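You operate a simulated robot arm through the tools that you are given. There is no shell and no other tool.

The job below is to be done with a simulated robot arm. You get a single attempt, and the scene is never put back.

## Task
Change the lever press over to lock tabs and dent the blue one.
Fine: socket block out on the bench, grey die plate in the nest, size dial to 5; hands clear, one stroke; carriage out again.

It is judged by the outcome, as a careful person would: the job done as asked, and still so three seconds after it is handed in. It fails if anything else is knocked over, pushed out of place, dropped, spilled or broken.

## Robot
A 7-joint arm with a two-finger parallel gripper, fixed in place. Base frame: the origin is on the floor under the middle of its stand, x ahead of it, y to its left, z up; the work surface is at about z = 800. Lengths are in mm, angles in degrees, forces in N, time in s.
It reaches about 1247 mm from its shoulder. Its first joint turns from -132.0 to 132.0 degrees. Payload 3.91 kg.
Tool frame: the origin (TCP) lies between the finger pads and is the grasp point; the fingertips stand 30 mm ahead of it; z points along the fingers, y is the line along which they close. The gripper opens to 110 mm. The fingers are 20 mm wide and 10 mm thick; the gripper's body (48 by 112 mm) begins 55 mm behind the TCP.
Orientation is told as [roll, pitch, yaw] about the base's x, y, z axes, in that order, counted from this pose: with the fingers straight down and closing along the base's y, the tool's x points along the base's -x, its y along +y and its z along -z.

## Interface
- The arm moves only by the tool drive_tool. Its argument "rows" is a list of rows, each a list of 7 numbers: the gripper command, from -1 (shut) to 1 (fully open), values between in proportion, then the shift along the tool's x, y, z in mm, then the turn, a rotation vector about the tool's x, y, z in degrees. In form: [[gripper, dx, dy, dz, wx, wy, wz], ...]. A call has 1 to 20 rows; each row shifts and turns the commanded pose from where the row before left it, along the tool's axes as they then stand. Rows are played at 5 a second. More than 50 mm and 8.6 degrees between two rows, or a gripper value outside its range, and nothing of the call is played. Where a pose cannot be reached the arm comes as near as it can. A force on the tool above 90 N (or 10 N above the force at the start of the call, whichever is more), or a blocked arm, ends the call early, and 0.2 s more pass. The fingers move at their own pace (about 108 mm/s each) and stop on an object; they squeeze with about 42 N. The grip force told is the motor's: it shows also when the fingers shut on nothing. Time passes only in rows, and 0.2 s behind the last, so rows that do not move let the fingers close. The reply holds the time, the measured pose of the TCP, the force on the tool along the base axes, the opening and the grip force, in the units named above and with some noise, with the torque about the TCP (base axes, N m) and any sound that the robot's microphone picked up, and new pictures: "views" is both (left out), scene, wrist or none.
- Cameras (640 x 400 px; columns grow to the right, rows downward): "scene" is fixed at [220.3, 650.3, 1369.4]; the picture's right is [-0.52, 0.86, 0.00], its down [-0.81, -0.49, -0.34] and it looks along [-0.29, -0.17, 0.94] (base axes); focal length 214 px, centre (320, 200). "wrist" rides on the gripper at [72, 17, -103] in the tool frame; the picture's right is [-0.23, 0.97, 0.00], its down [-0.76, -0.18, -0.62] and it looks along [-0.61, -0.14, 0.78] (tool axes); focal length 222 px, centre (320, 200). There is no depth. A picture from a camera that has moved, and an enlarged one, comes with that camera's place and axes in the base frame and with its lens.
- inspect(camera, box): a new picture of the part [left, top, right, bottom] of that camera's present view, enlarged. No time passes.
- sign_off(): hands the job in; it is judged then, once.

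Nothing tells you positions but the pictures and the camera data. Unless the task says otherwise, let go and move clear before handing in.

The tools are called after "Request:" as a command line: name --pt "numbers of a row" for each row, then --argument value for the rest, lists and objects as JSON in quotes. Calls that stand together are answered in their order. drive_tool: Moves the arm, as the interface text tells. Its arguments: {"type":"object","properties":{"rows":{"type":"array","items":{"type":"array","items":{"type":"number"}}},"views":{"type":"string","enum":["both","scene","wrist","none"]}},"required":["rows"]} The other tools are called the same way: inspect (camera, box) takes an enlarged picture of a part of a camera's view; sign_off () hands the job in.

At the start:

```text
clock: 0.0
eef_pos: [460.9, 525.5, 1320.4]
tcp_rot: [0.1, 0.0, 0.0]
force: [0.1, -0.3, 0.8]
ft_torque: [-0.04, 0.04, 0.02]
width: 110.0
grasp_force: 0.0
```

scene: 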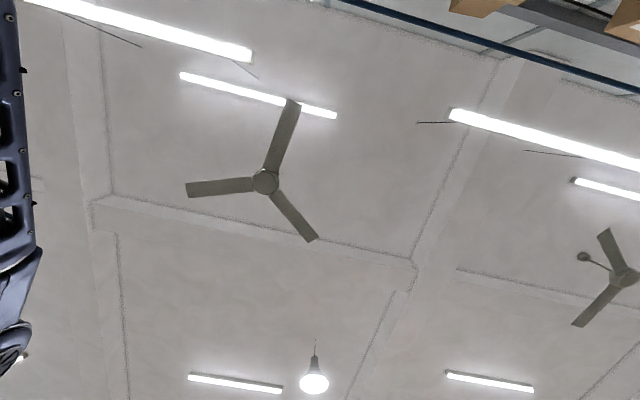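
wrist: 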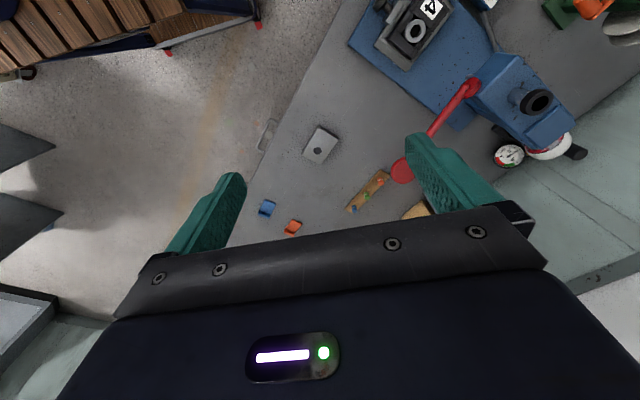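

The fixed scene camera looks up at the ceiling, so it is of no use for the bench. The wrist camera shows the bench with a blue press, a red lever, a grey plate and small parts, so I'll look closer with that.

Request:
inspect --camera "wrist" --box '[340, 0, 640, 190]'

Request:
inspect --camera "wrist" --box '[220, 100, 460, 250]'

```text
2.11 times, centred on (490, 95) of wrist
camera zoom: at [387.2, 542.9, 1423.8], right [0.23, 0.97, 0.0], down [0.76, -0.18, 0.62], along [0.61, -0.14, -0.78], focal length 468 px, centre (-38, 421)
```

zoom: 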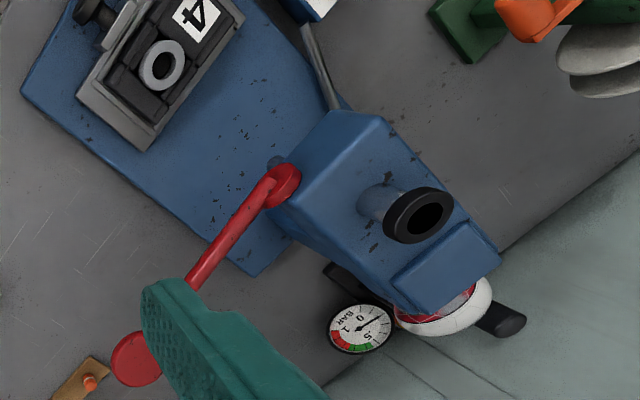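

```text
2.67 times, centred on (340, 175) of wrist
camera zoom: at [387.2, 542.9, 1423.8], right [0.23, 0.97, 0.0], down [0.76, -0.18, 0.62], along [0.61, -0.14, -0.78], focal length 592 px, centre (267, 267)
```

zoom: 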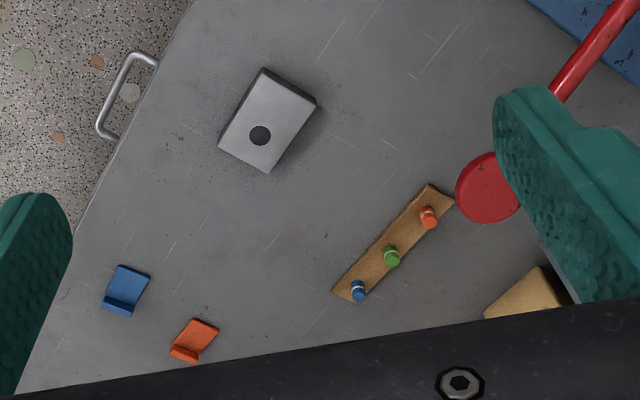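

The press stands to the robot's left, with its nest and socket block near (457, 723). The grey die plate is near (668, 473), and the tabs lie further out. I'll move the camera over for a better look at the press.

Request:
drive_tool --pt "1 25 40 0 0 0 0" --pt "1 25 40 0 0 0 0" --pt "1 25 40 0 0 0 0" --pt "1 25 40 0 0 0 0" --pt "1 20 40 0 0 0 0" --pt "1 0 0 0 0 0 0" --views "both"

```text
clock: 1.4
eef_pos: [339.1, 726.5, 1322.7]
tcp_rot: [0.0, 0.0, 0.0]
force: [0.0, -0.3, -0.7]
ft_torque: [0.01, 0.02, 0.02]
width: 109.9
grasp_force: 0.1
camera wrist: at [265.8, 743.7, 1426.2], right [0.23, 0.97, 0.0], down [0.76, -0.18, 0.62], along [0.61, -0.14, -0.78], focal length 222 px, centre (320, 200)
```

scene: 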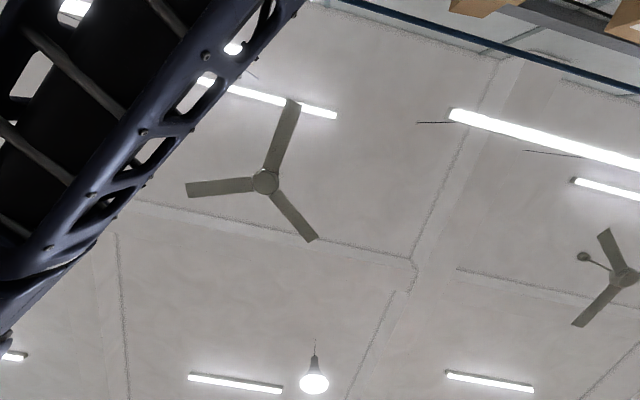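
wrist: 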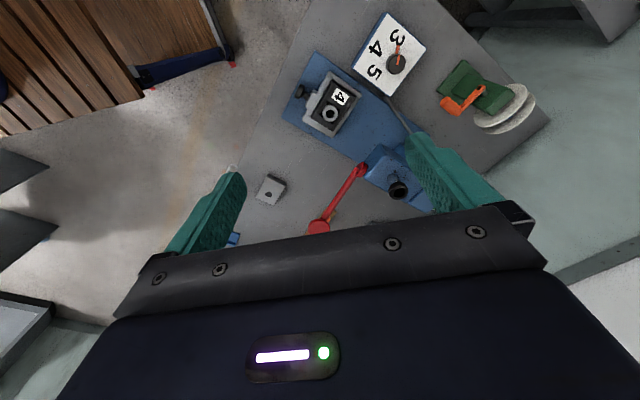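

Now a white card with 3, 4 and 5 and an orange pointer shows beside the press; that is the size dial. I'll enlarge this.

Request:
inspect --camera "wrist" --box '[270, 0, 450, 112]'

Request:
inspect --camera "wrist" --box '[230, 110, 430, 235]'

Request:
inspect --camera "wrist" --box '[270, 40, 390, 115]'

```text
3.56 times, centred on (360, 56) of wrist
camera zoom: at [265.8, 743.7, 1426.2], right [0.23, 0.97, 0.0], down [0.76, -0.18, 0.62], along [0.61, -0.14, -0.78], focal length 790 px, centre (178, 712)
```

zoom: 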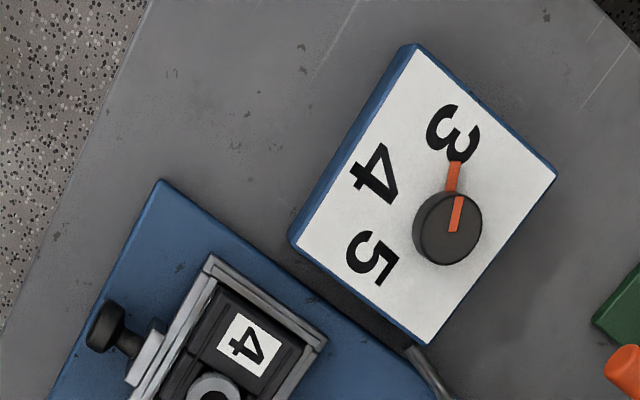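

```text
3.20 times, centred on (330, 172) of wrist
camera zoom: at [265.8, 743.7, 1426.2], right [0.23, 0.97, 0.0], down [0.76, -0.18, 0.62], along [0.61, -0.14, -0.78], focal length 711 px, centre (288, 288)
```

zoom: 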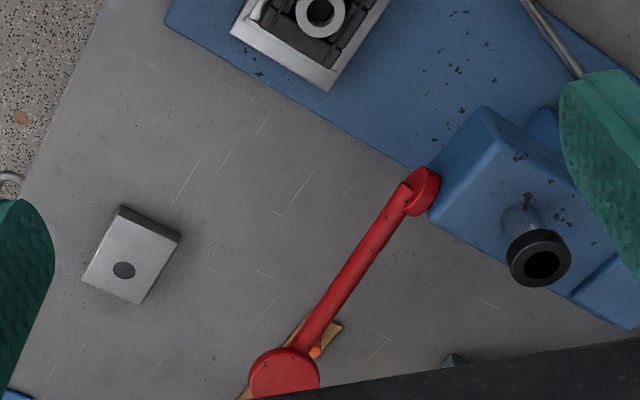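

```text
5.33 times, centred on (330, 78) of wrist
camera zoom: at [265.8, 743.7, 1426.2], right [0.23, 0.97, 0.0], down [0.76, -0.18, 0.62], along [0.61, -0.14, -0.78], focal length 1185 px, centre (267, 853)
```

zoom: 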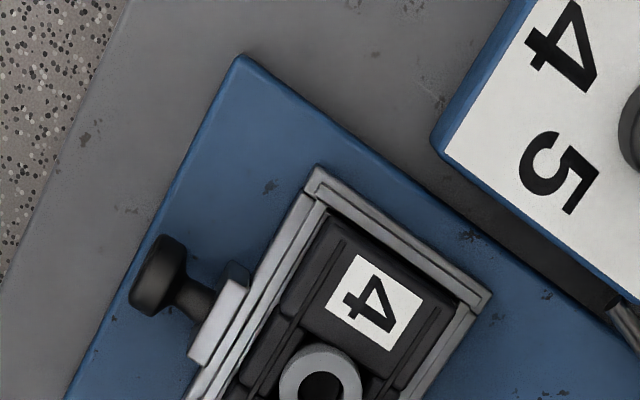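

I place the nest centre near (439, 734), with the carriage axis running at about 45° and the pull knob facing the robot. The dial knob is near (376, 893) and its pointer is at 3. I'll turn the tool 45° and look at the nest from closer up.

Request:
drive_tool --pt "1 0 0 25 0 0 -7.5" --pt "1 0 0 25 0 0 -7.5" --pt "1 0 0 25 0 0 -7.5" --pt "1 0 0 25 0 0 -7.5" --pt "1 0 0 25 0 0 -7.5" --pt "1 0 0 25 0 0 -7.5" --pt "1 42 -6 0 0 0 0" --pt "1 42 -6 0 0 0 0" --pt "1 42 -6 0 0 0 0" --pt "1 0 0 0 0 0 0" --views "wrist"

```text
clock: 3.6
eef_pos: [265.3, 624.6, 1171.6]
tcp_rot: [-0.1, 0.0, 45.0]
force: [0.8, -0.1, -0.2]
ft_torque: [0.0, -0.03, -0.02]
width: 109.8
grasp_force: 0.0
camera wrist: at [200.1, 585.2, 1273.8], right [-0.53, 0.85, 0.0], down [0.66, 0.41, 0.62], along [0.53, 0.33, -0.78], focal length 222 px, centre (320, 200)
```

wrist: 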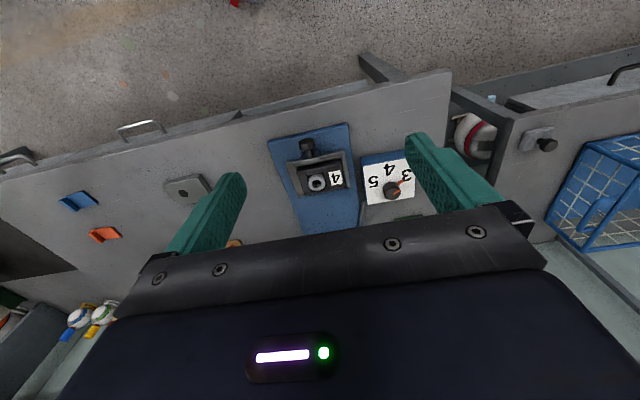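

Request:
inspect --camera "wrist" --box '[260, 115, 420, 215]'

Request:
inspect --camera "wrist" --box '[40, 160, 220, 272]'

```text
4.00 times, centred on (340, 165) of wrist
camera zoom: at [200.1, 585.2, 1273.8], right [-0.53, 0.85, 0.0], down [0.66, 0.41, 0.62], along [0.53, 0.33, -0.78], focal length 888 px, centre (240, 340)
```

zoom: 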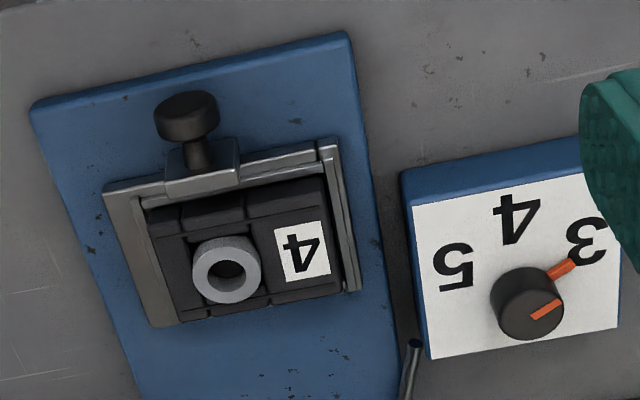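

```text
3.56 times, centred on (130, 216) of wrist
camera zoom: at [200.1, 585.2, 1273.8], right [-0.53, 0.85, 0.0], down [0.66, 0.41, 0.62], along [0.53, 0.33, -0.78], focal length 790 px, centre (996, 143)
```

zoom: 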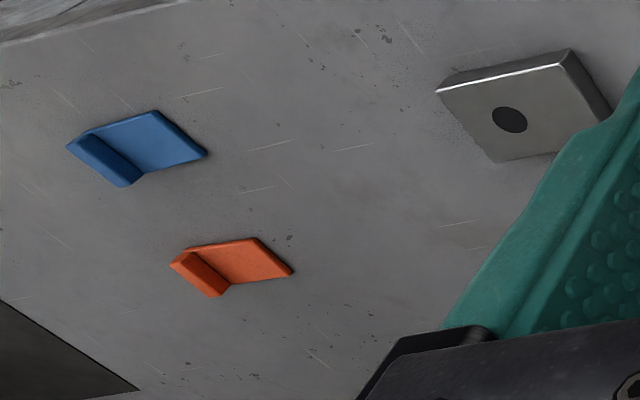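

The nest is a shallow frame with the pull knob at its front, near (384, 667, 839). The socket block has a ring boss near (445, 730, 850). The blue and orange L-tabs lie to the far right. I'll move in for a closer look.

Request:
drive_tool --pt "1 -22 -8 43 0 0 0" --pt "1 -22 -8 43 0 0 0" --pt "1 -22 -8 43 0 0 0" --pt "1 -22 -8 43 0 0 0" --pt "1 0 0 0 0 0 0" --views "wrist"

```text
clock: 4.8
eef_pos: [350.0, 662.6, 994.7]
tcp_rot: [0.0, 0.0, 45.1]
force: [-1.2, -0.4, 0.3]
ft_torque: [0.03, 0.0, 0.0]
width: 110.1
grasp_force: 0.0
camera wrist: at [285.4, 624.1, 1096.9], right [-0.53, 0.85, 0.0], down [0.66, 0.41, 0.62], along [0.53, 0.33, -0.78], focal length 222 px, centre (320, 200)
```

wrist: 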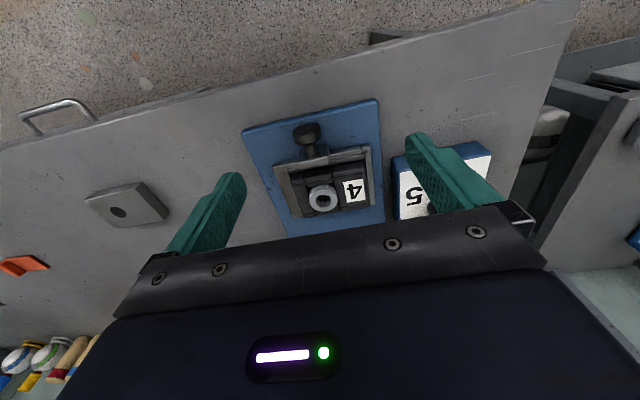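

Request:
inspect --camera "wrist" --box '[245, 100, 405, 200]'

Request:
inspect --camera "wrist" --box '[260, 150, 390, 231]'

Request:
inspect --camera "wrist" --box '[60, 160, 200, 248]'

```text
4.00 times, centred on (325, 150) of wrist
camera zoom: at [285.4, 624.1, 1096.9], right [-0.53, 0.85, 0.0], down [0.66, 0.41, 0.62], along [0.53, 0.33, -0.78], focal length 888 px, centre (300, 400)
```

zoom: 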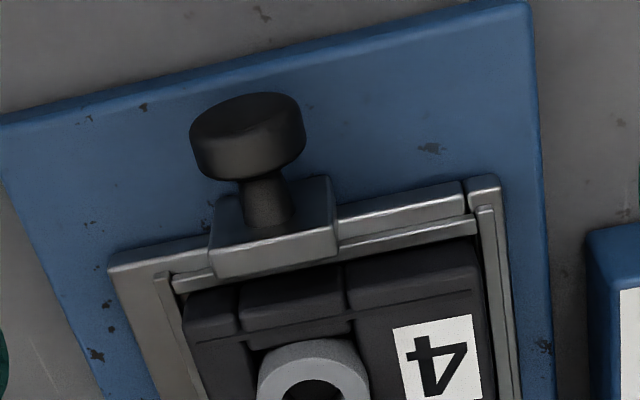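

```text
4.92 times, centred on (325, 190) of wrist
camera zoom: at [285.4, 624.1, 1096.9], right [-0.53, 0.85, 0.0], down [0.66, 0.41, 0.62], along [0.53, 0.33, -0.78], focal length 1094 px, centre (295, 247)
```

zoom: 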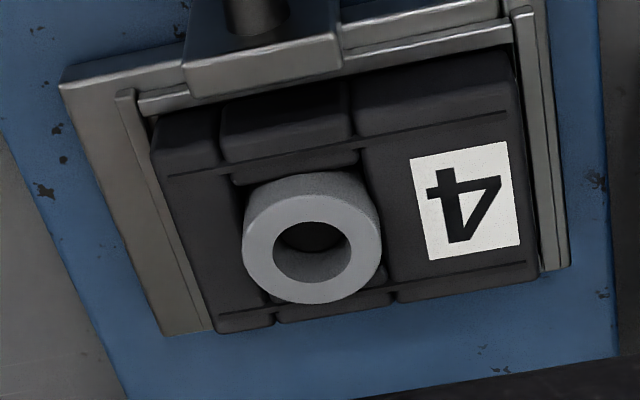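

```text
4.55 times, centred on (130, 204) of wrist
camera zoom: at [285.4, 624.1, 1096.9], right [-0.53, 0.85, 0.0], down [0.66, 0.41, 0.62], along [0.53, 0.33, -0.78], focal length 1010 px, centre (1184, 182)
```

zoom: 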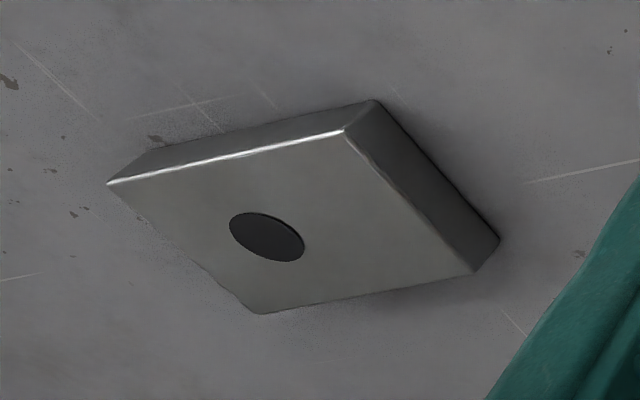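

The nest is a three-sided frame, open at the back, and the socket block's ring stands near (445, 729, 852). I'll back off and tilt the tool forward so the camera can see the press head, ram and lever from the front.

Request:
drive_tool --pt "1 45 0 -10 0 0 0" --pt "1 45 0 -10 0 0 0" --pt "1 45 0 -10 0 0 0" --pt "1 45 0 -10 0 0 0" --pt "1 0 0 0 0 -8 0" --pt "1 0 0 0 0 -8 0" --pt "1 0 0 0 0 -8 0" --pt "1 0 0 0 0 -8 0" --pt "1 0 0 0 0 -8 0" --pt "1 0 0 0 0 0 0" --views "wrist"

```text
clock: 7.0
eef_pos: [223.6, 536.2, 1039.0]
tcp_rot: [0.1, -40.1, 45.0]
force: [-0.1, 0.4, -0.2]
ft_torque: [-0.05, 0.03, 0.02]
width: 109.8
grasp_force: 0.0
camera wrist: at [122.2, 461.6, 1070.5], right [-0.57, 0.81, 0.15], down [0.25, 0.0, 0.97], along [0.78, 0.58, -0.21], focal length 222 px, centre (320, 200)
```

wrist: 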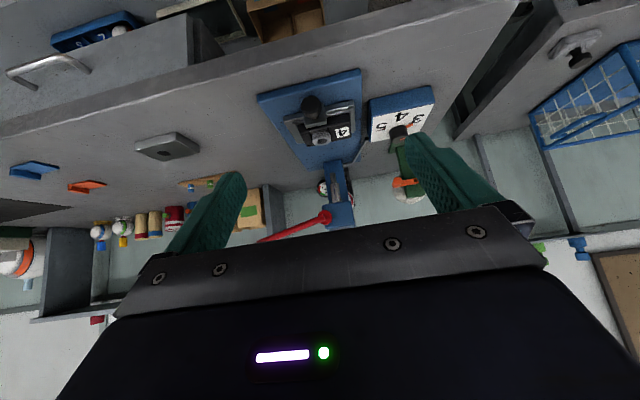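

Request:
inspect --camera "wrist" --box '[240, 130, 440, 255]'

Request:
inspect --camera "wrist" --box '[260, 70, 380, 145]'

Request:
inspect --camera "wrist" --box '[0, 110, 220, 248]'

```text
3.20 times, centred on (340, 192) of wrist
camera zoom: at [122.2, 461.6, 1070.5], right [-0.57, 0.81, 0.15], down [0.25, 0.0, 0.97], along [0.78, 0.58, -0.21], focal length 711 px, centre (256, 224)
```

zoom: 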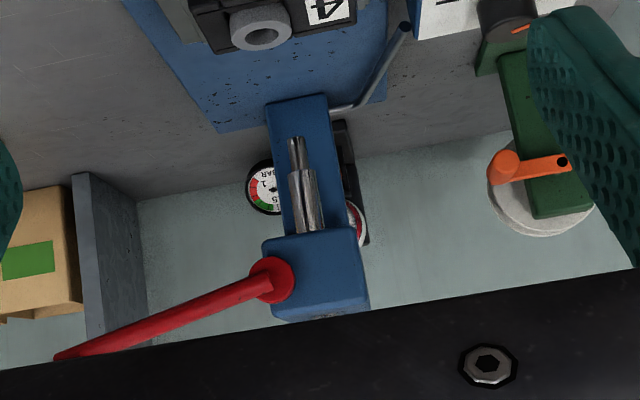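

```text
5.33 times, centred on (320, 108) of wrist
camera zoom: at [122.2, 461.6, 1070.5], right [-0.57, 0.81, 0.15], down [0.25, 0.0, 0.97], along [0.78, 0.58, -0.21], focal length 1185 px, centre (320, 693)
```

zoom: 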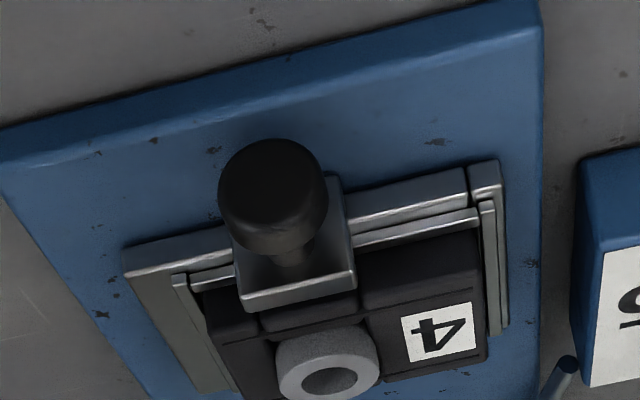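

```text
2.90 times, centred on (110, 179) of wrist
camera zoom: at [122.2, 461.6, 1070.5], right [-0.57, 0.81, 0.15], down [0.25, 0.0, 0.97], along [0.78, 0.58, -0.21], focal length 644 px, centre (929, 261)
```

zoom: 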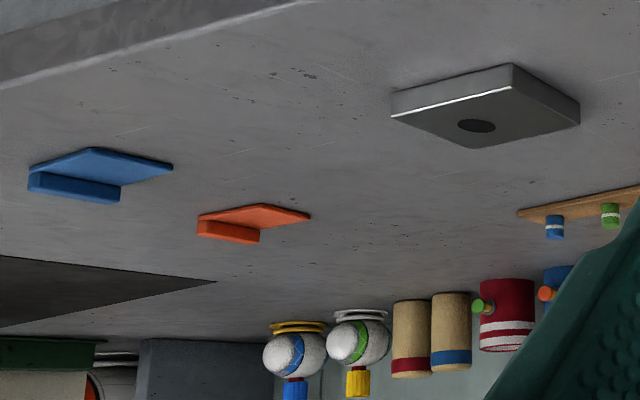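

I can now read the layout. Ring, knob and ram all lie on the axis y−x≈285. The block top is near z=855 and stands about 25 mm above the nest walls, so I can take it by its 97 mm width. I'll straighten the tool and hover over the block.

Request:
drive_tool --pt "1 0 0 0 0 8 0" --pt "1 0 0 0 0 8 0" --pt "1 0 0 0 0 8 0" --pt "1 0 0 0 0 8 0" --pt "1 0 0 0 0 8 0" --pt "1 -40 -1 8 0 0 0" --pt "1 -40 -1 8 0 0 0" --pt "1 -40 -1 8 0 0 0" --pt "1 -40 -1 8 0 0 0" --pt "1 0 0 0 0 0 0" --views "wrist"

```text
clock: 9.2
eef_pos: [340.1, 648.3, 1006.9]
tcp_rot: [0.0, 0.0, 45.0]
force: [-0.3, -0.4, -0.1]
ft_torque: [0.03, 0.01, -0.03]
width: 109.9
grasp_force: 0.0
camera wrist: at [275.0, 609.4, 1109.3], right [-0.53, 0.85, 0.0], down [0.66, 0.41, 0.62], along [0.53, 0.33, -0.78], focal length 222 px, centre (320, 200)
```

wrist: 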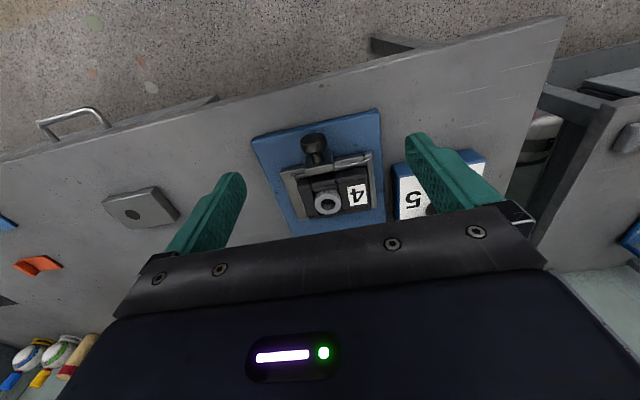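

The tool is straight again. I'll move over the block centre at about u=825, w=-213, where u is depth along the carriage axis and w runs to the right.

Request:
drive_tool --pt "1 -42 -1.5 20 0 0 0" --pt "1 -42 -1.5 20 0 0 0" --pt "1 -42 -1.5 20 0 0 0" --pt "1 0 0 0 0 0 0" --views "wrist"

Request:
inspect --camera "wrist" --box '[200, 60, 440, 210]'

```text
clock: 10.2
eef_pos: [432.0, 734.2, 947.1]
tcp_rot: [0.1, 0.0, 45.1]
force: [-0.2, 0.4, 0.2]
ft_torque: [-0.01, -0.02, 0.01]
width: 110.0
grasp_force: 0.1
camera wrist: at [367.0, 694.3, 1049.8], right [-0.53, 0.85, 0.0], down [0.66, 0.41, 0.62], along [0.53, 0.33, -0.78], focal length 222 px, centre (320, 200)
```

wrist: 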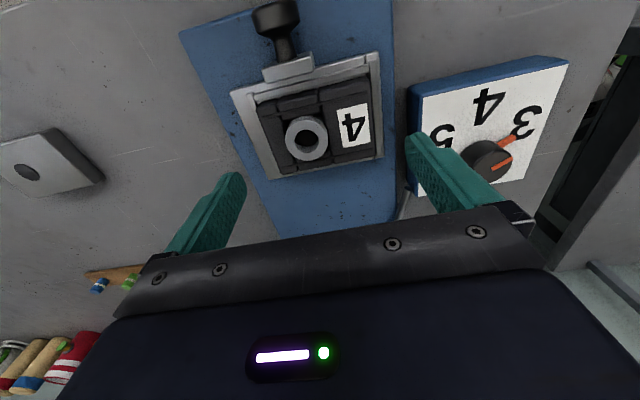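

```text
2.67 times, centred on (320, 135) of wrist
camera zoom: at [367.0, 694.3, 1049.8], right [-0.53, 0.85, 0.0], down [0.66, 0.41, 0.62], along [0.53, 0.33, -0.78], focal length 592 px, centre (320, 373)
```

zoom: 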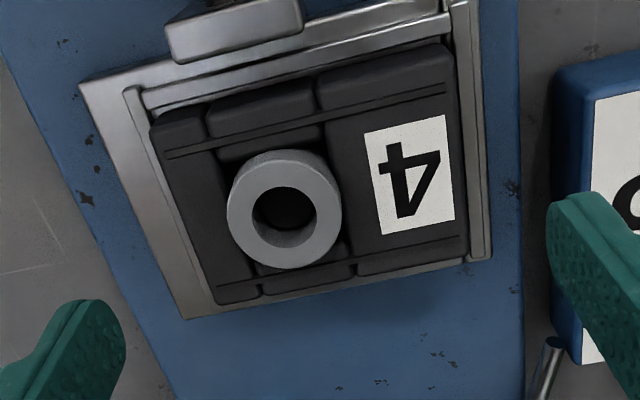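

The block measures about 93 mm across, centred at u≈826, w≈-214, and the TCP is right over it. I'll go down beside it and close.

Request:
drive_tool --pt "1 0 0 30 0 0 0" --pt "1 0 0 25 0 0 0" --pt "1 0 0 13 0 0 0" --pt "1 0 0 10 0 0 0" --pt "1 0 0 0 0 0 0" --views "wrist"

Request:
inspect --camera "wrist" --box '[160, 0, 480, 200]'

```text
clock: 11.4
eef_pos: [430.5, 733.3, 871.7]
tcp_rot: [0.1, -0.1, 45.0]
force: [0.4, 0.2, 0.1]
ft_torque: [0.01, 0.03, 0.01]
width: 109.8
grasp_force: 0.1
camera wrist: at [366.0, 692.4, 972.4], right [-0.53, 0.85, 0.0], down [0.66, 0.41, 0.62], along [0.53, 0.33, -0.78], focal length 222 px, centre (320, 200)
```

wrist: 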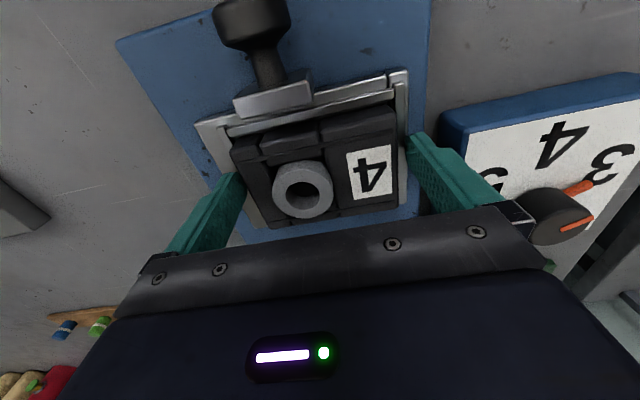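

```text
2.00 times, centred on (320, 100) of wrist
camera zoom: at [366.0, 692.4, 972.4], right [-0.53, 0.85, 0.0], down [0.66, 0.41, 0.62], along [0.53, 0.33, -0.78], focal length 444 px, centre (320, 400)
```

zoom: 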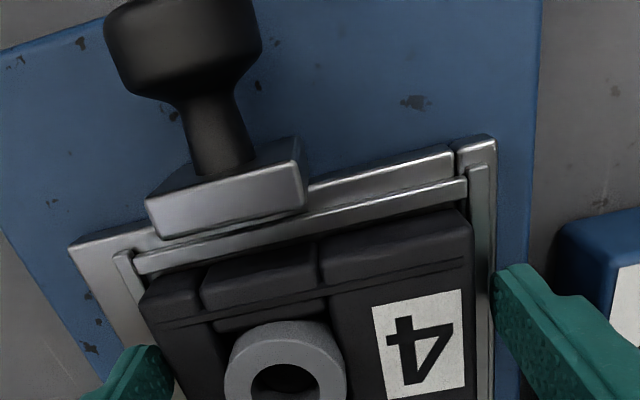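

The fingertips straddle the block just above the nest walls. I'll go 4 mm lower and close.

Request:
drive_tool --pt "1 0 0 4 0 0 0" --pt "-1 0 0 0 0 0 0" --pt "-1 0 0 0 0 0 0" --pt "-1 0 0 0 0 0 0" --views "wrist"

```text
clock: 12.4
eef_pos: [431.9, 732.0, 866.8]
tcp_rot: [-0.1, 0.1, 44.9]
force: [3.8, -2.4, 16.9]
ft_torque: [-0.66, -0.46, 0.1]
width: 99.3
grasp_force: 41.5
camera wrist: at [366.0, 692.3, 969.3], right [-0.53, 0.85, 0.0], down [0.66, 0.41, 0.62], along [0.53, 0.33, -0.78], focal length 222 px, centre (320, 200)
```

wrist: 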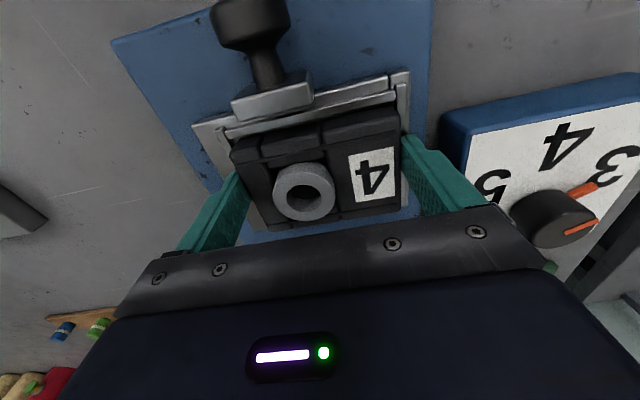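

Request:
inspect --camera "wrist" --box '[190, 60, 310, 240]'

Request:
inspect --camera "wrist" --box '[340, 60, 460, 220]'

```text
2.22 times, centred on (250, 150) of wrist
camera zoom: at [366.0, 692.3, 969.3], right [-0.53, 0.85, 0.0], down [0.66, 0.41, 0.62], along [0.53, 0.33, -0.78], focal length 494 px, centre (476, 311)
```

zoom: 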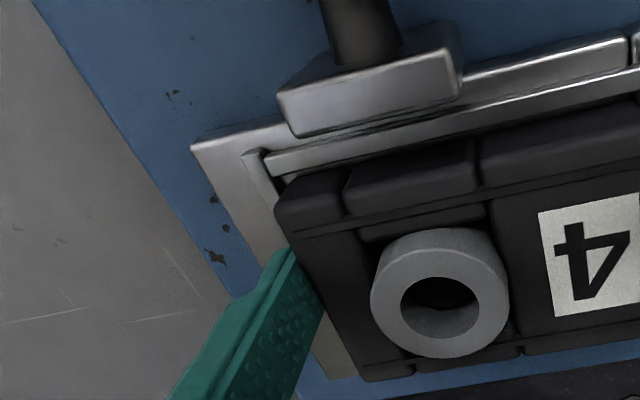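

```text
2.50 times, centred on (400, 140) of wrist
camera zoom: at [366.0, 692.3, 969.3], right [-0.53, 0.85, 0.0], down [0.66, 0.41, 0.62], along [0.53, 0.33, -0.78], focal length 555 px, centre (120, 350)
```

zoom: 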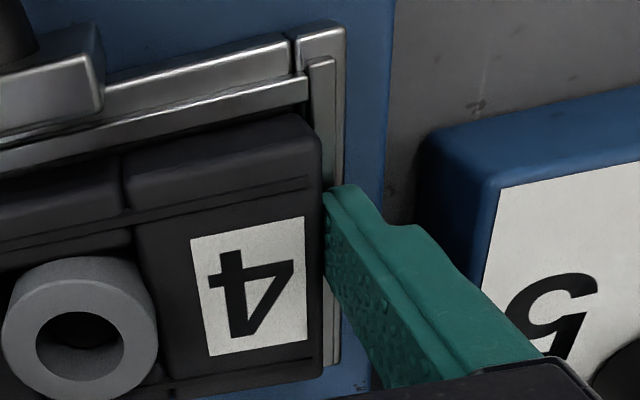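

Both pads sit flat on the block's sides at 99 mm, so I'll lift it gently.

Request:
drive_tool --pt "-1 0 0 -5 0 0 0" --pt "-1 0 0 -10 0 0 0" --pt "-1 0 0 -20 0 0 0" --pt "-1 0 0 -20 0 0 0" --pt "-1 0 0 0 0 0 0" --views "wrist"

```text
clock: 13.6
eef_pos: [432.2, 733.4, 920.9]
tcp_rot: [0.0, -0.1, 44.9]
force: [-0.1, 0.1, -1.3]
ft_torque: [-0.02, 0.01, 0.0]
width: 99.1
grasp_force: 41.9
camera wrist: at [367.1, 693.0, 1023.2], right [-0.53, 0.85, 0.0], down [0.66, 0.41, 0.62], along [0.53, 0.33, -0.78], focal length 222 px, centre (320, 200)
```

wrist: 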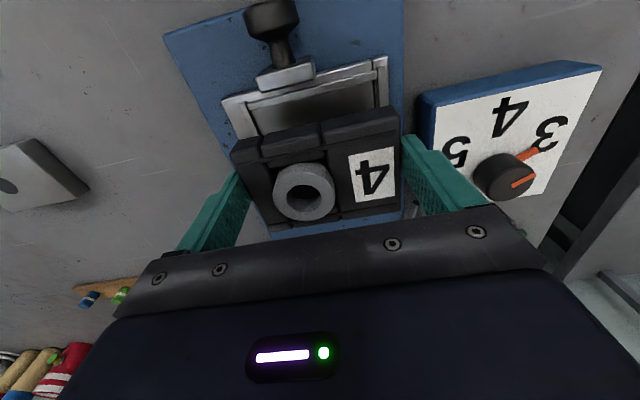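

The block came free and is light. I'll carry it right to the clear bench area around u=785, w=-15, between the press base and the die plate.

Request:
drive_tool --pt "-1 0 -20 -10 0 0 0" --pt "-1 0 -45 0 0 0 0" --pt "-1 0 -45 0 0 0 0" --pt "-1 10 -45 0 0 0 0" --pt "-1 29 -38 0 0 0 0" --pt "-1 0 0 0 0 0 0" --views "wrist"

```text
clock: 15.0
eef_pos: [540.1, 569.7, 931.9]
tcp_rot: [0.0, 0.0, 44.9]
force: [-1.0, -0.1, -1.6]
ft_torque: [-0.01, 0.02, -0.01]
width: 99.3
grasp_force: 42.2
camera wrist: at [475.3, 529.7, 1033.2], right [-0.53, 0.85, 0.0], down [0.66, 0.41, 0.62], along [0.53, 0.33, -0.78], focal length 222 px, centre (320, 200)
```

wrist: 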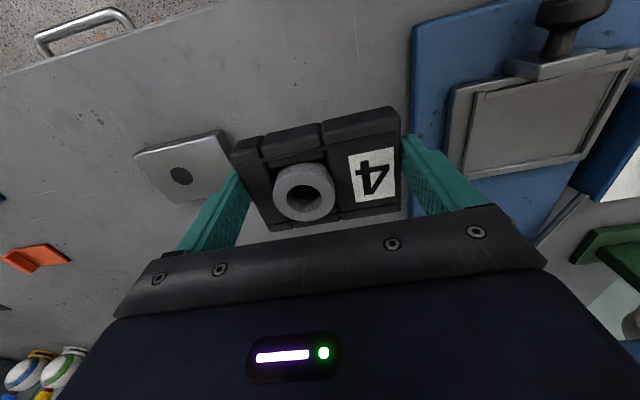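

I'm over the clear spot. I'll lower the block toward the bench, slowly at the end.

Request:
drive_tool --pt "-1 0 0 25 0 0 0" --pt "-1 0 0 25 0 0 0" --pt "-1 0 0 15 0 0 0" --pt "-1 0 0 5 0 0 0" --pt "-1 0 0 0 0 0 0" --views "wrist"

Request:
inspect --camera "wrist" --box '[400, 0, 640, 150]'

```text
clock: 16.2
eef_pos: [539.2, 567.0, 858.9]
tcp_rot: [0.0, -0.1, 45.0]
force: [-0.1, 0.0, -0.8]
ft_torque: [-0.01, -0.02, 0.05]
width: 99.4
grasp_force: 41.6
camera wrist: at [474.4, 528.2, 962.2], right [-0.53, 0.85, 0.0], down [0.66, 0.41, 0.62], along [0.53, 0.33, -0.78], focal length 222 px, centre (320, 200)
```

wrist: 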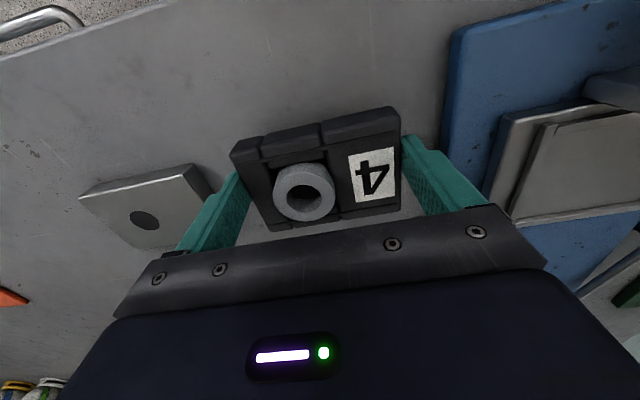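

```text
2.67 times, centred on (520, 75) of wrist
camera zoom: at [474.4, 528.2, 962.2], right [-0.53, 0.85, 0.0], down [0.66, 0.41, 0.62], along [0.53, 0.33, -0.78], focal length 592 px, centre (-213, 533)
```

zoom: 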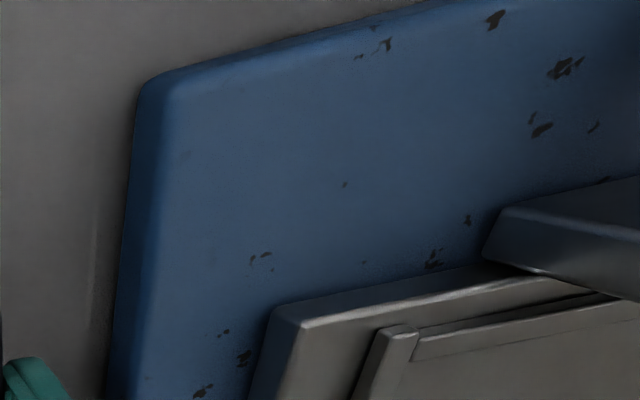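

Request:
drive_tool --pt "-1 0 0 3 0 0 0" --pt "-1 0 0 2 0 0 0" --pt "-1 0 0 0 0 0 0" --views "none"

```text
clock: 17.0
eef_pos: [540.2, 567.4, 854.8]
tcp_rot: [0.0, 0.0, 45.0]
force: [-0.5, -0.3, 0.3]
ft_torque: [0.01, 0.0, 0.01]
width: 99.2
grasp_force: 41.8
```

Request:
drive_tool --pt "-1 0 0 2 0 0 0" --pt "-1 0 0 2 0 0 0" --pt "-1 0 0 0 0 0 0" --views "none"

```text
clock: 17.8
eef_pos: [538.9, 568.6, 851.4]
tcp_rot: [-0.1, 0.0, 44.9]
force: [-1.1, 0.1, -0.7]
ft_torque: [0.01, 0.01, -0.03]
width: 99.0
grasp_force: 42.3
```

Request:
drive_tool --pt "-1 0 0 2 0 0 0" --pt "-1 0 0 2 0 0 0" --pt "-1 0 0 0 0 0 0" --views "wrist"

```text
clock: 18.6
eef_pos: [539.4, 568.1, 848.4]
tcp_rot: [0.0, 0.0, 45.0]
force: [-0.4, 1.0, -1.4]
ft_torque: [-0.01, 0.04, 0.0]
width: 99.0
grasp_force: 42.4
camera wrist: at [474.5, 529.2, 950.1], right [-0.53, 0.85, 0.0], down [0.66, 0.41, 0.62], along [0.53, 0.33, -0.78], focal length 222 px, centre (320, 200)
```

wrist: 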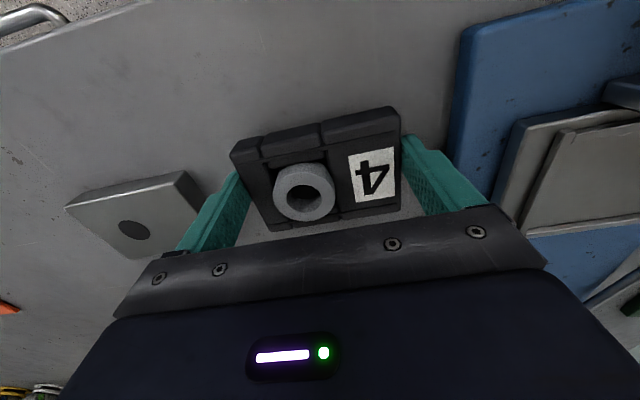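

Request:
drive_tool --pt "-1 0 0 2 0 0 0" --pt "-1 0 0 2 0 0 0" --pt "-1 0 0 0 0 0 0" --views "none"

Request:
inspect --camera "wrist" --box '[210, 80, 450, 230]'

```text
clock: 19.4
eef_pos: [539.1, 568.7, 843.3]
tcp_rot: [0.0, -0.1, 45.0]
force: [0.5, 0.0, -1.4]
ft_torque: [-0.01, -0.04, -0.01]
width: 98.8
grasp_force: 42.2
```

```text
2.67 times, centred on (330, 155) of wrist
camera zoom: at [474.8, 529.3, 945.4], right [-0.53, 0.85, 0.0], down [0.66, 0.41, 0.62], along [0.53, 0.33, -0.78], focal length 592 px, centre (293, 320)
```

zoom: 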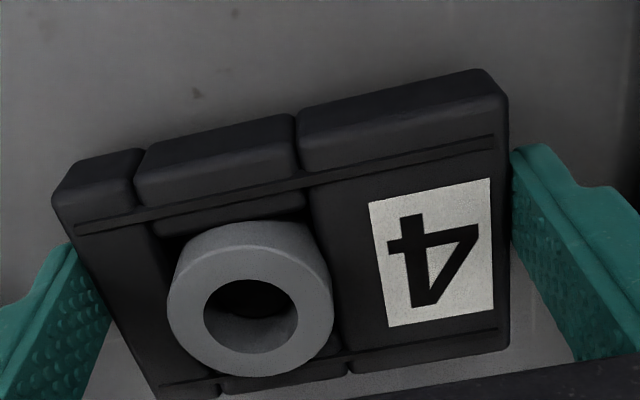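

Request:
drive_tool --pt "-1 0 0 2 0 0 0" --pt "-1 0 0 2 0 0 0" --pt "-1 0 0 0 0 0 0" --views "none"

Request:
inspect --camera "wrist" --box '[210, 80, 450, 230]'

```text
clock: 20.2
eef_pos: [537.5, 568.9, 839.5]
tcp_rot: [0.0, 0.0, 45.0]
force: [0.3, 0.1, -1.6]
ft_torque: [-0.02, 0.0, -0.03]
width: 99.0
grasp_force: 42.3
```

```text
2.67 times, centred on (330, 155) of wrist
camera zoom: at [474.3, 529.5, 942.0], right [-0.53, 0.85, 0.0], down [0.66, 0.41, 0.62], along [0.53, 0.33, -0.78], focal length 592 px, centre (293, 320)
```

zoom: 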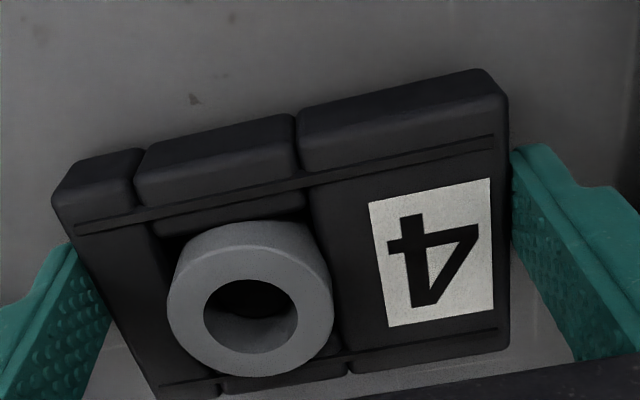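

Request:
drive_tool --pt "-1 0 0 2 0 0 0" --pt "-1 0 0 1 0 0 0" --pt "-1 0 0 0 0 0 0" --views "none"

Request:
inspect --camera "wrist" --box '[210, 80, 450, 230]'

```text
clock: 21.0
eef_pos: [539.2, 568.9, 837.3]
tcp_rot: [0.1, 0.0, 45.0]
force: [0.3, -0.2, 0.1]
ft_torque: [0.0, 0.0, 0.01]
width: 99.3
grasp_force: 41.9
```

```text
2.67 times, centred on (330, 155) of wrist
camera zoom: at [474.6, 529.5, 939.3], right [-0.53, 0.85, 0.0], down [0.66, 0.41, 0.62], along [0.53, 0.33, -0.78], focal length 592 px, centre (293, 320)
```

zoom: 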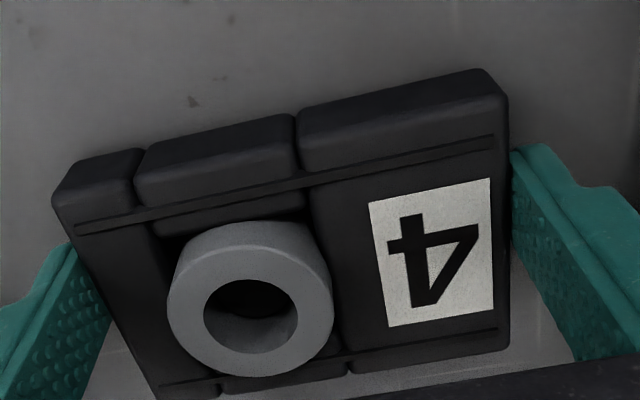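

Request:
drive_tool --pt "-1 0 0 1 0 0 0" --pt "-1 0 0 1 0 0 0" --pt "-1 0 0 0 0 0 0" --views "none"

```text
clock: 21.8
eef_pos: [539.1, 568.6, 834.4]
tcp_rot: [0.1, -0.1, 45.0]
force: [-0.2, 1.0, 6.1]
ft_torque: [-0.09, -0.25, 0.03]
width: 99.1
grasp_force: 42.0
```

Contact is felt with the block on the bench. I'll release and rise.

Request:
drive_tool --pt "1 0 0 0 0 0 0" --pt "1 0 0 0 0 0 0" --pt "1 0 0 -20 0 0 0" --pt "1 0 0 -40 0 0 0" --pt "1 0 0 -40 0 0 0" --pt "1 0 0 0 0 0 0" --views "wrist"

```text
clock: 23.2
eef_pos: [537.8, 568.7, 936.2]
tcp_rot: [0.0, 0.0, 44.9]
force: [-0.3, 0.2, 0.0]
ft_torque: [0.0, 0.02, 0.0]
width: 109.9
grasp_force: 0.0
camera wrist: at [474.1, 529.4, 1038.4], right [-0.53, 0.85, 0.0], down [0.66, 0.41, 0.62], along [0.53, 0.33, -0.78], focal length 222 px, centre (320, 200)
```

wrist: 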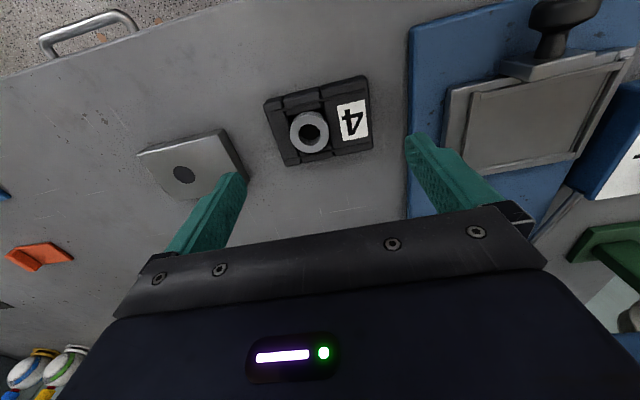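

The socket block is standing on the bench. Next is the die plate near u=785, w=136, so I'll move over it.

Request:
drive_tool --pt "1 0 -39 0 0 0 0" --pt "1 0 -39 0 0 0 0" --pt "1 0 -39 0 0 0 0" --pt "1 0 -38 0 0 0 0" --pt "1 0 0 0 0 0 0" --views "wrist"

Request:
inspect --camera "wrist" --box '[210, 50, 450, 200]'

```text
clock: 24.4
eef_pos: [646.3, 459.7, 934.0]
tcp_rot: [0.0, 0.0, 44.9]
force: [-0.2, 1.3, -0.8]
ft_torque: [0.0, -0.02, 0.0]
width: 109.8
grasp_force: 0.0
camera wrist: at [583.0, 419.7, 1036.5], right [-0.53, 0.85, 0.0], down [0.66, 0.41, 0.62], along [0.53, 0.33, -0.78], focal length 222 px, centre (320, 200)
```

wrist: 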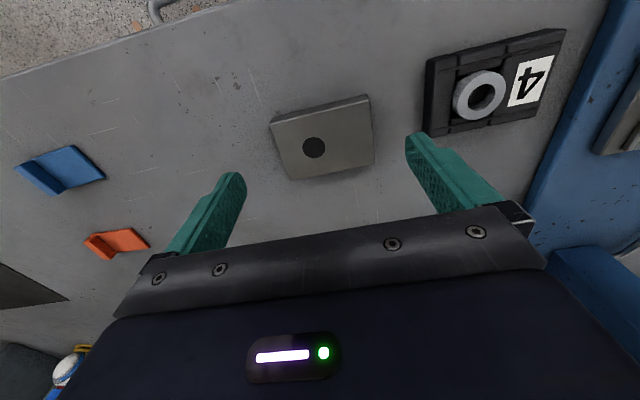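

```text
2.67 times, centred on (330, 125) of wrist
camera zoom: at [583.0, 419.7, 1036.5], right [-0.53, 0.85, 0.0], down [0.66, 0.41, 0.62], along [0.53, 0.33, -0.78], focal length 592 px, centre (293, 400)
```

zoom: 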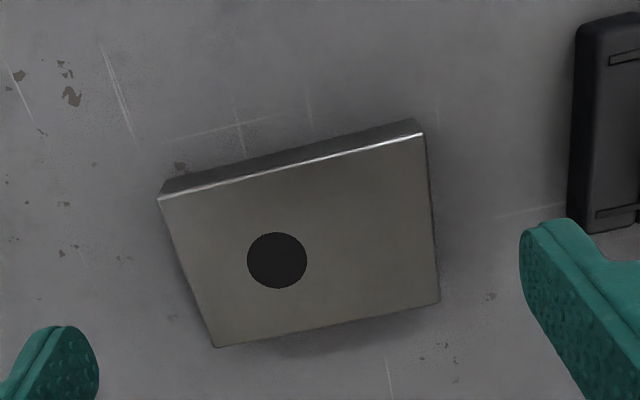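

The die plate is 97 × 68 mm, centred at u=807.5, w=133. Its hole is offset the same way as the block's ring, so it goes in the nest in its present orientation. I'll move down over it.

Request:
drive_tool --pt "1 -25.4 -0.9 20 0 0 0" --pt "1 0 0 35 0 0 0" --pt "1 0 0 30 0 0 0" --pt "1 0 0 8 0 0 0" --pt "1 0 0 0 0 0 0" --views "wrist"

Request:
inspect --camera "wrist" --box '[180, 50, 460, 225]'

```text
clock: 25.6
eef_pos: [668.9, 478.2, 842.2]
tcp_rot: [-0.1, -0.1, 45.0]
force: [0.4, -0.4, 0.3]
ft_torque: [0.0, 0.0, 0.03]
width: 109.8
grasp_force: 0.1
camera wrist: at [603.7, 438.0, 944.2], right [-0.53, 0.85, 0.0], down [0.66, 0.41, 0.62], along [0.53, 0.33, -0.78], focal length 222 px, centre (320, 200)
```

wrist: 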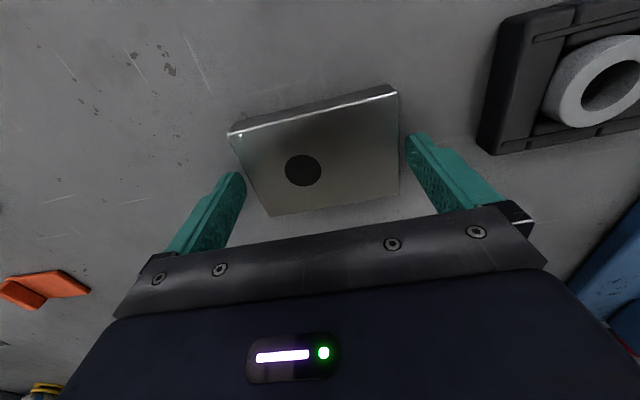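

```text
2.29 times, centred on (320, 138) of wrist
camera zoom: at [603.7, 438.0, 944.2], right [-0.53, 0.85, 0.0], down [0.66, 0.41, 0.62], along [0.53, 0.33, -0.78], focal length 508 px, centre (320, 343)
```

zoom: 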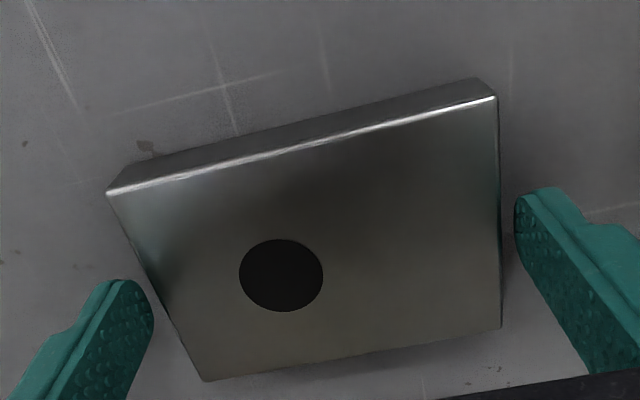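

Request:
drive_tool --pt "1 0 0 3.5 0 0 0" --pt "-1 0 0 0 0 0 0" --pt "-1 0 0 0 0 0 0" --pt "-1 0 0 0 0 0 0" --views "wrist"

```text
clock: 26.6
eef_pos: [668.4, 476.9, 838.3]
tcp_rot: [0.0, 0.0, 45.0]
force: [-0.5, 2.1, 4.9]
ft_torque: [0.02, 0.31, -0.02]
width: 99.7
grasp_force: 41.7
camera wrist: at [603.4, 437.4, 941.1], right [-0.53, 0.85, 0.0], down [0.66, 0.41, 0.62], along [0.53, 0.33, -0.78], focal length 222 px, centre (320, 200)
```

wrist: 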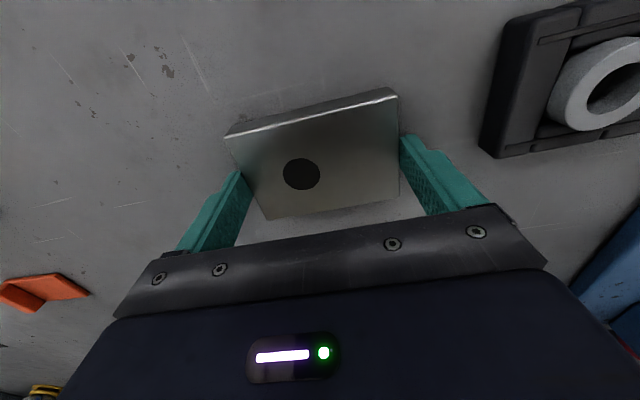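

The plate is gripped at 99.7 mm. I'll lift it and carry it back over the nest.

Request:
drive_tool --pt "-1 0 0 -10 0 0 0" --pt "-1 0 0 -35 0 0 0" --pt "-1 0 0 -40 0 0 0" --pt "-1 0 0 -25 0 0 0" --pt "-1 0 43 0 0 0 0" --pt "-1 0 43 0 0 0 0" --pt "-1 0 43 0 0 0 0" --pt "-1 0 43 0 0 0 0" --pt "-1 0 43 0 0 0 0" --pt "-1 0 43 0 0 0 0" --pt "-1 0 43 0 0 0 0" --pt "-1 0 43 0 0 0 0" --pt "-1 0 0 0 0 0 0" --views "wrist"

Request:
inspect --camera "wrist" --box '[190, 30, 430, 180]'

```text
clock: 29.4
eef_pos: [424.0, 721.3, 948.3]
tcp_rot: [0.1, 0.0, 45.0]
force: [0.1, -0.1, -2.5]
ft_torque: [0.01, 0.02, 0.0]
width: 99.6
grasp_force: 42.2
camera wrist: at [360.0, 681.8, 1051.7], right [-0.53, 0.85, 0.0], down [0.66, 0.41, 0.62], along [0.53, 0.33, -0.78], focal length 222 px, centre (320, 200)
```

wrist: 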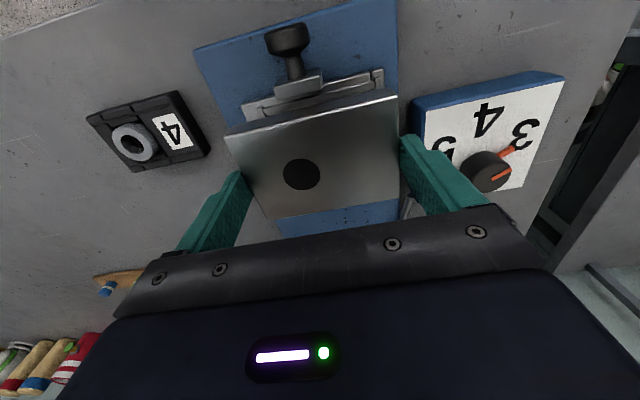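

```text
2.67 times, centred on (310, 105) of wrist
camera zoom: at [360.0, 681.8, 1051.7], right [-0.53, 0.85, 0.0], down [0.66, 0.41, 0.62], along [0.53, 0.33, -0.78], focal length 592 px, centre (347, 453)
```

zoom: 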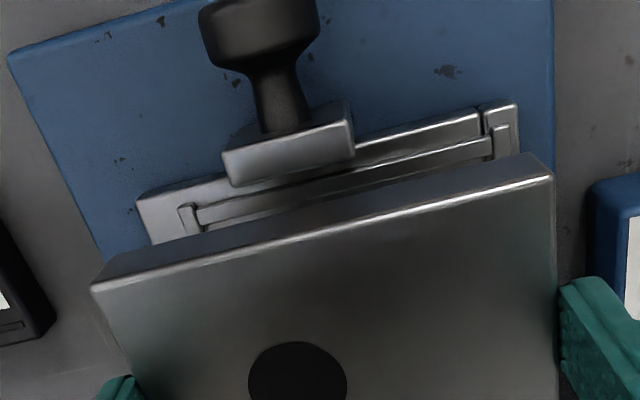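

The plate is above the nest. I'll align it to where the block sat (u≈826.5, w≈-212.6) and lower to just above the rails to check.

Request:
drive_tool --pt "-1 -18.5 2.7 0 0 0 0" --pt "-1 0 0 30 0 0 0" --pt "-1 0 0 25 0 0 0" --pt "-1 0 0 9 0 0 0" --pt "-1 0 0 0 0 0 0" --views "wrist"

Request:
inspect --camera "wrist" --box '[200, 40, 440, 190]'

```text
clock: 30.6
eef_pos: [434.9, 734.6, 884.7]
tcp_rot: [0.1, 0.0, 45.0]
force: [0.0, 0.1, -4.2]
ft_torque: [-0.02, 0.0, 0.02]
width: 99.8
grasp_force: 41.7
camera wrist: at [370.5, 695.3, 986.4], right [-0.53, 0.85, 0.0], down [0.66, 0.41, 0.62], along [0.53, 0.33, -0.78], focal length 222 px, centre (320, 200)
```

wrist: 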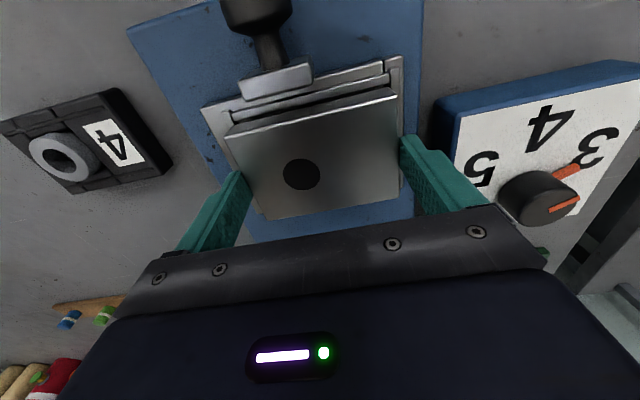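

```text
2.67 times, centred on (320, 115) of wrist
camera zoom: at [370.5, 695.3, 986.4], right [-0.53, 0.85, 0.0], down [0.66, 0.41, 0.62], along [0.53, 0.33, -0.78], focal length 592 px, centre (320, 427)
```

zoom: 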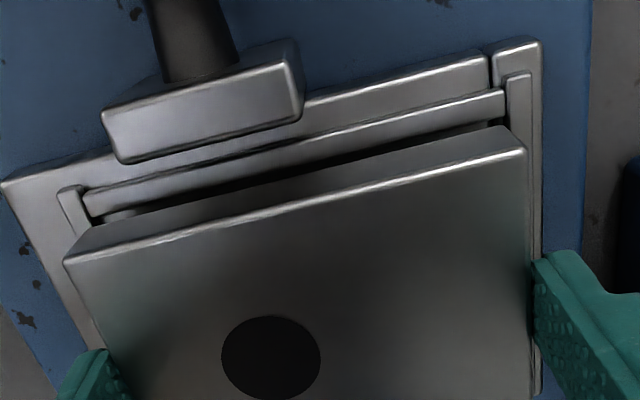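

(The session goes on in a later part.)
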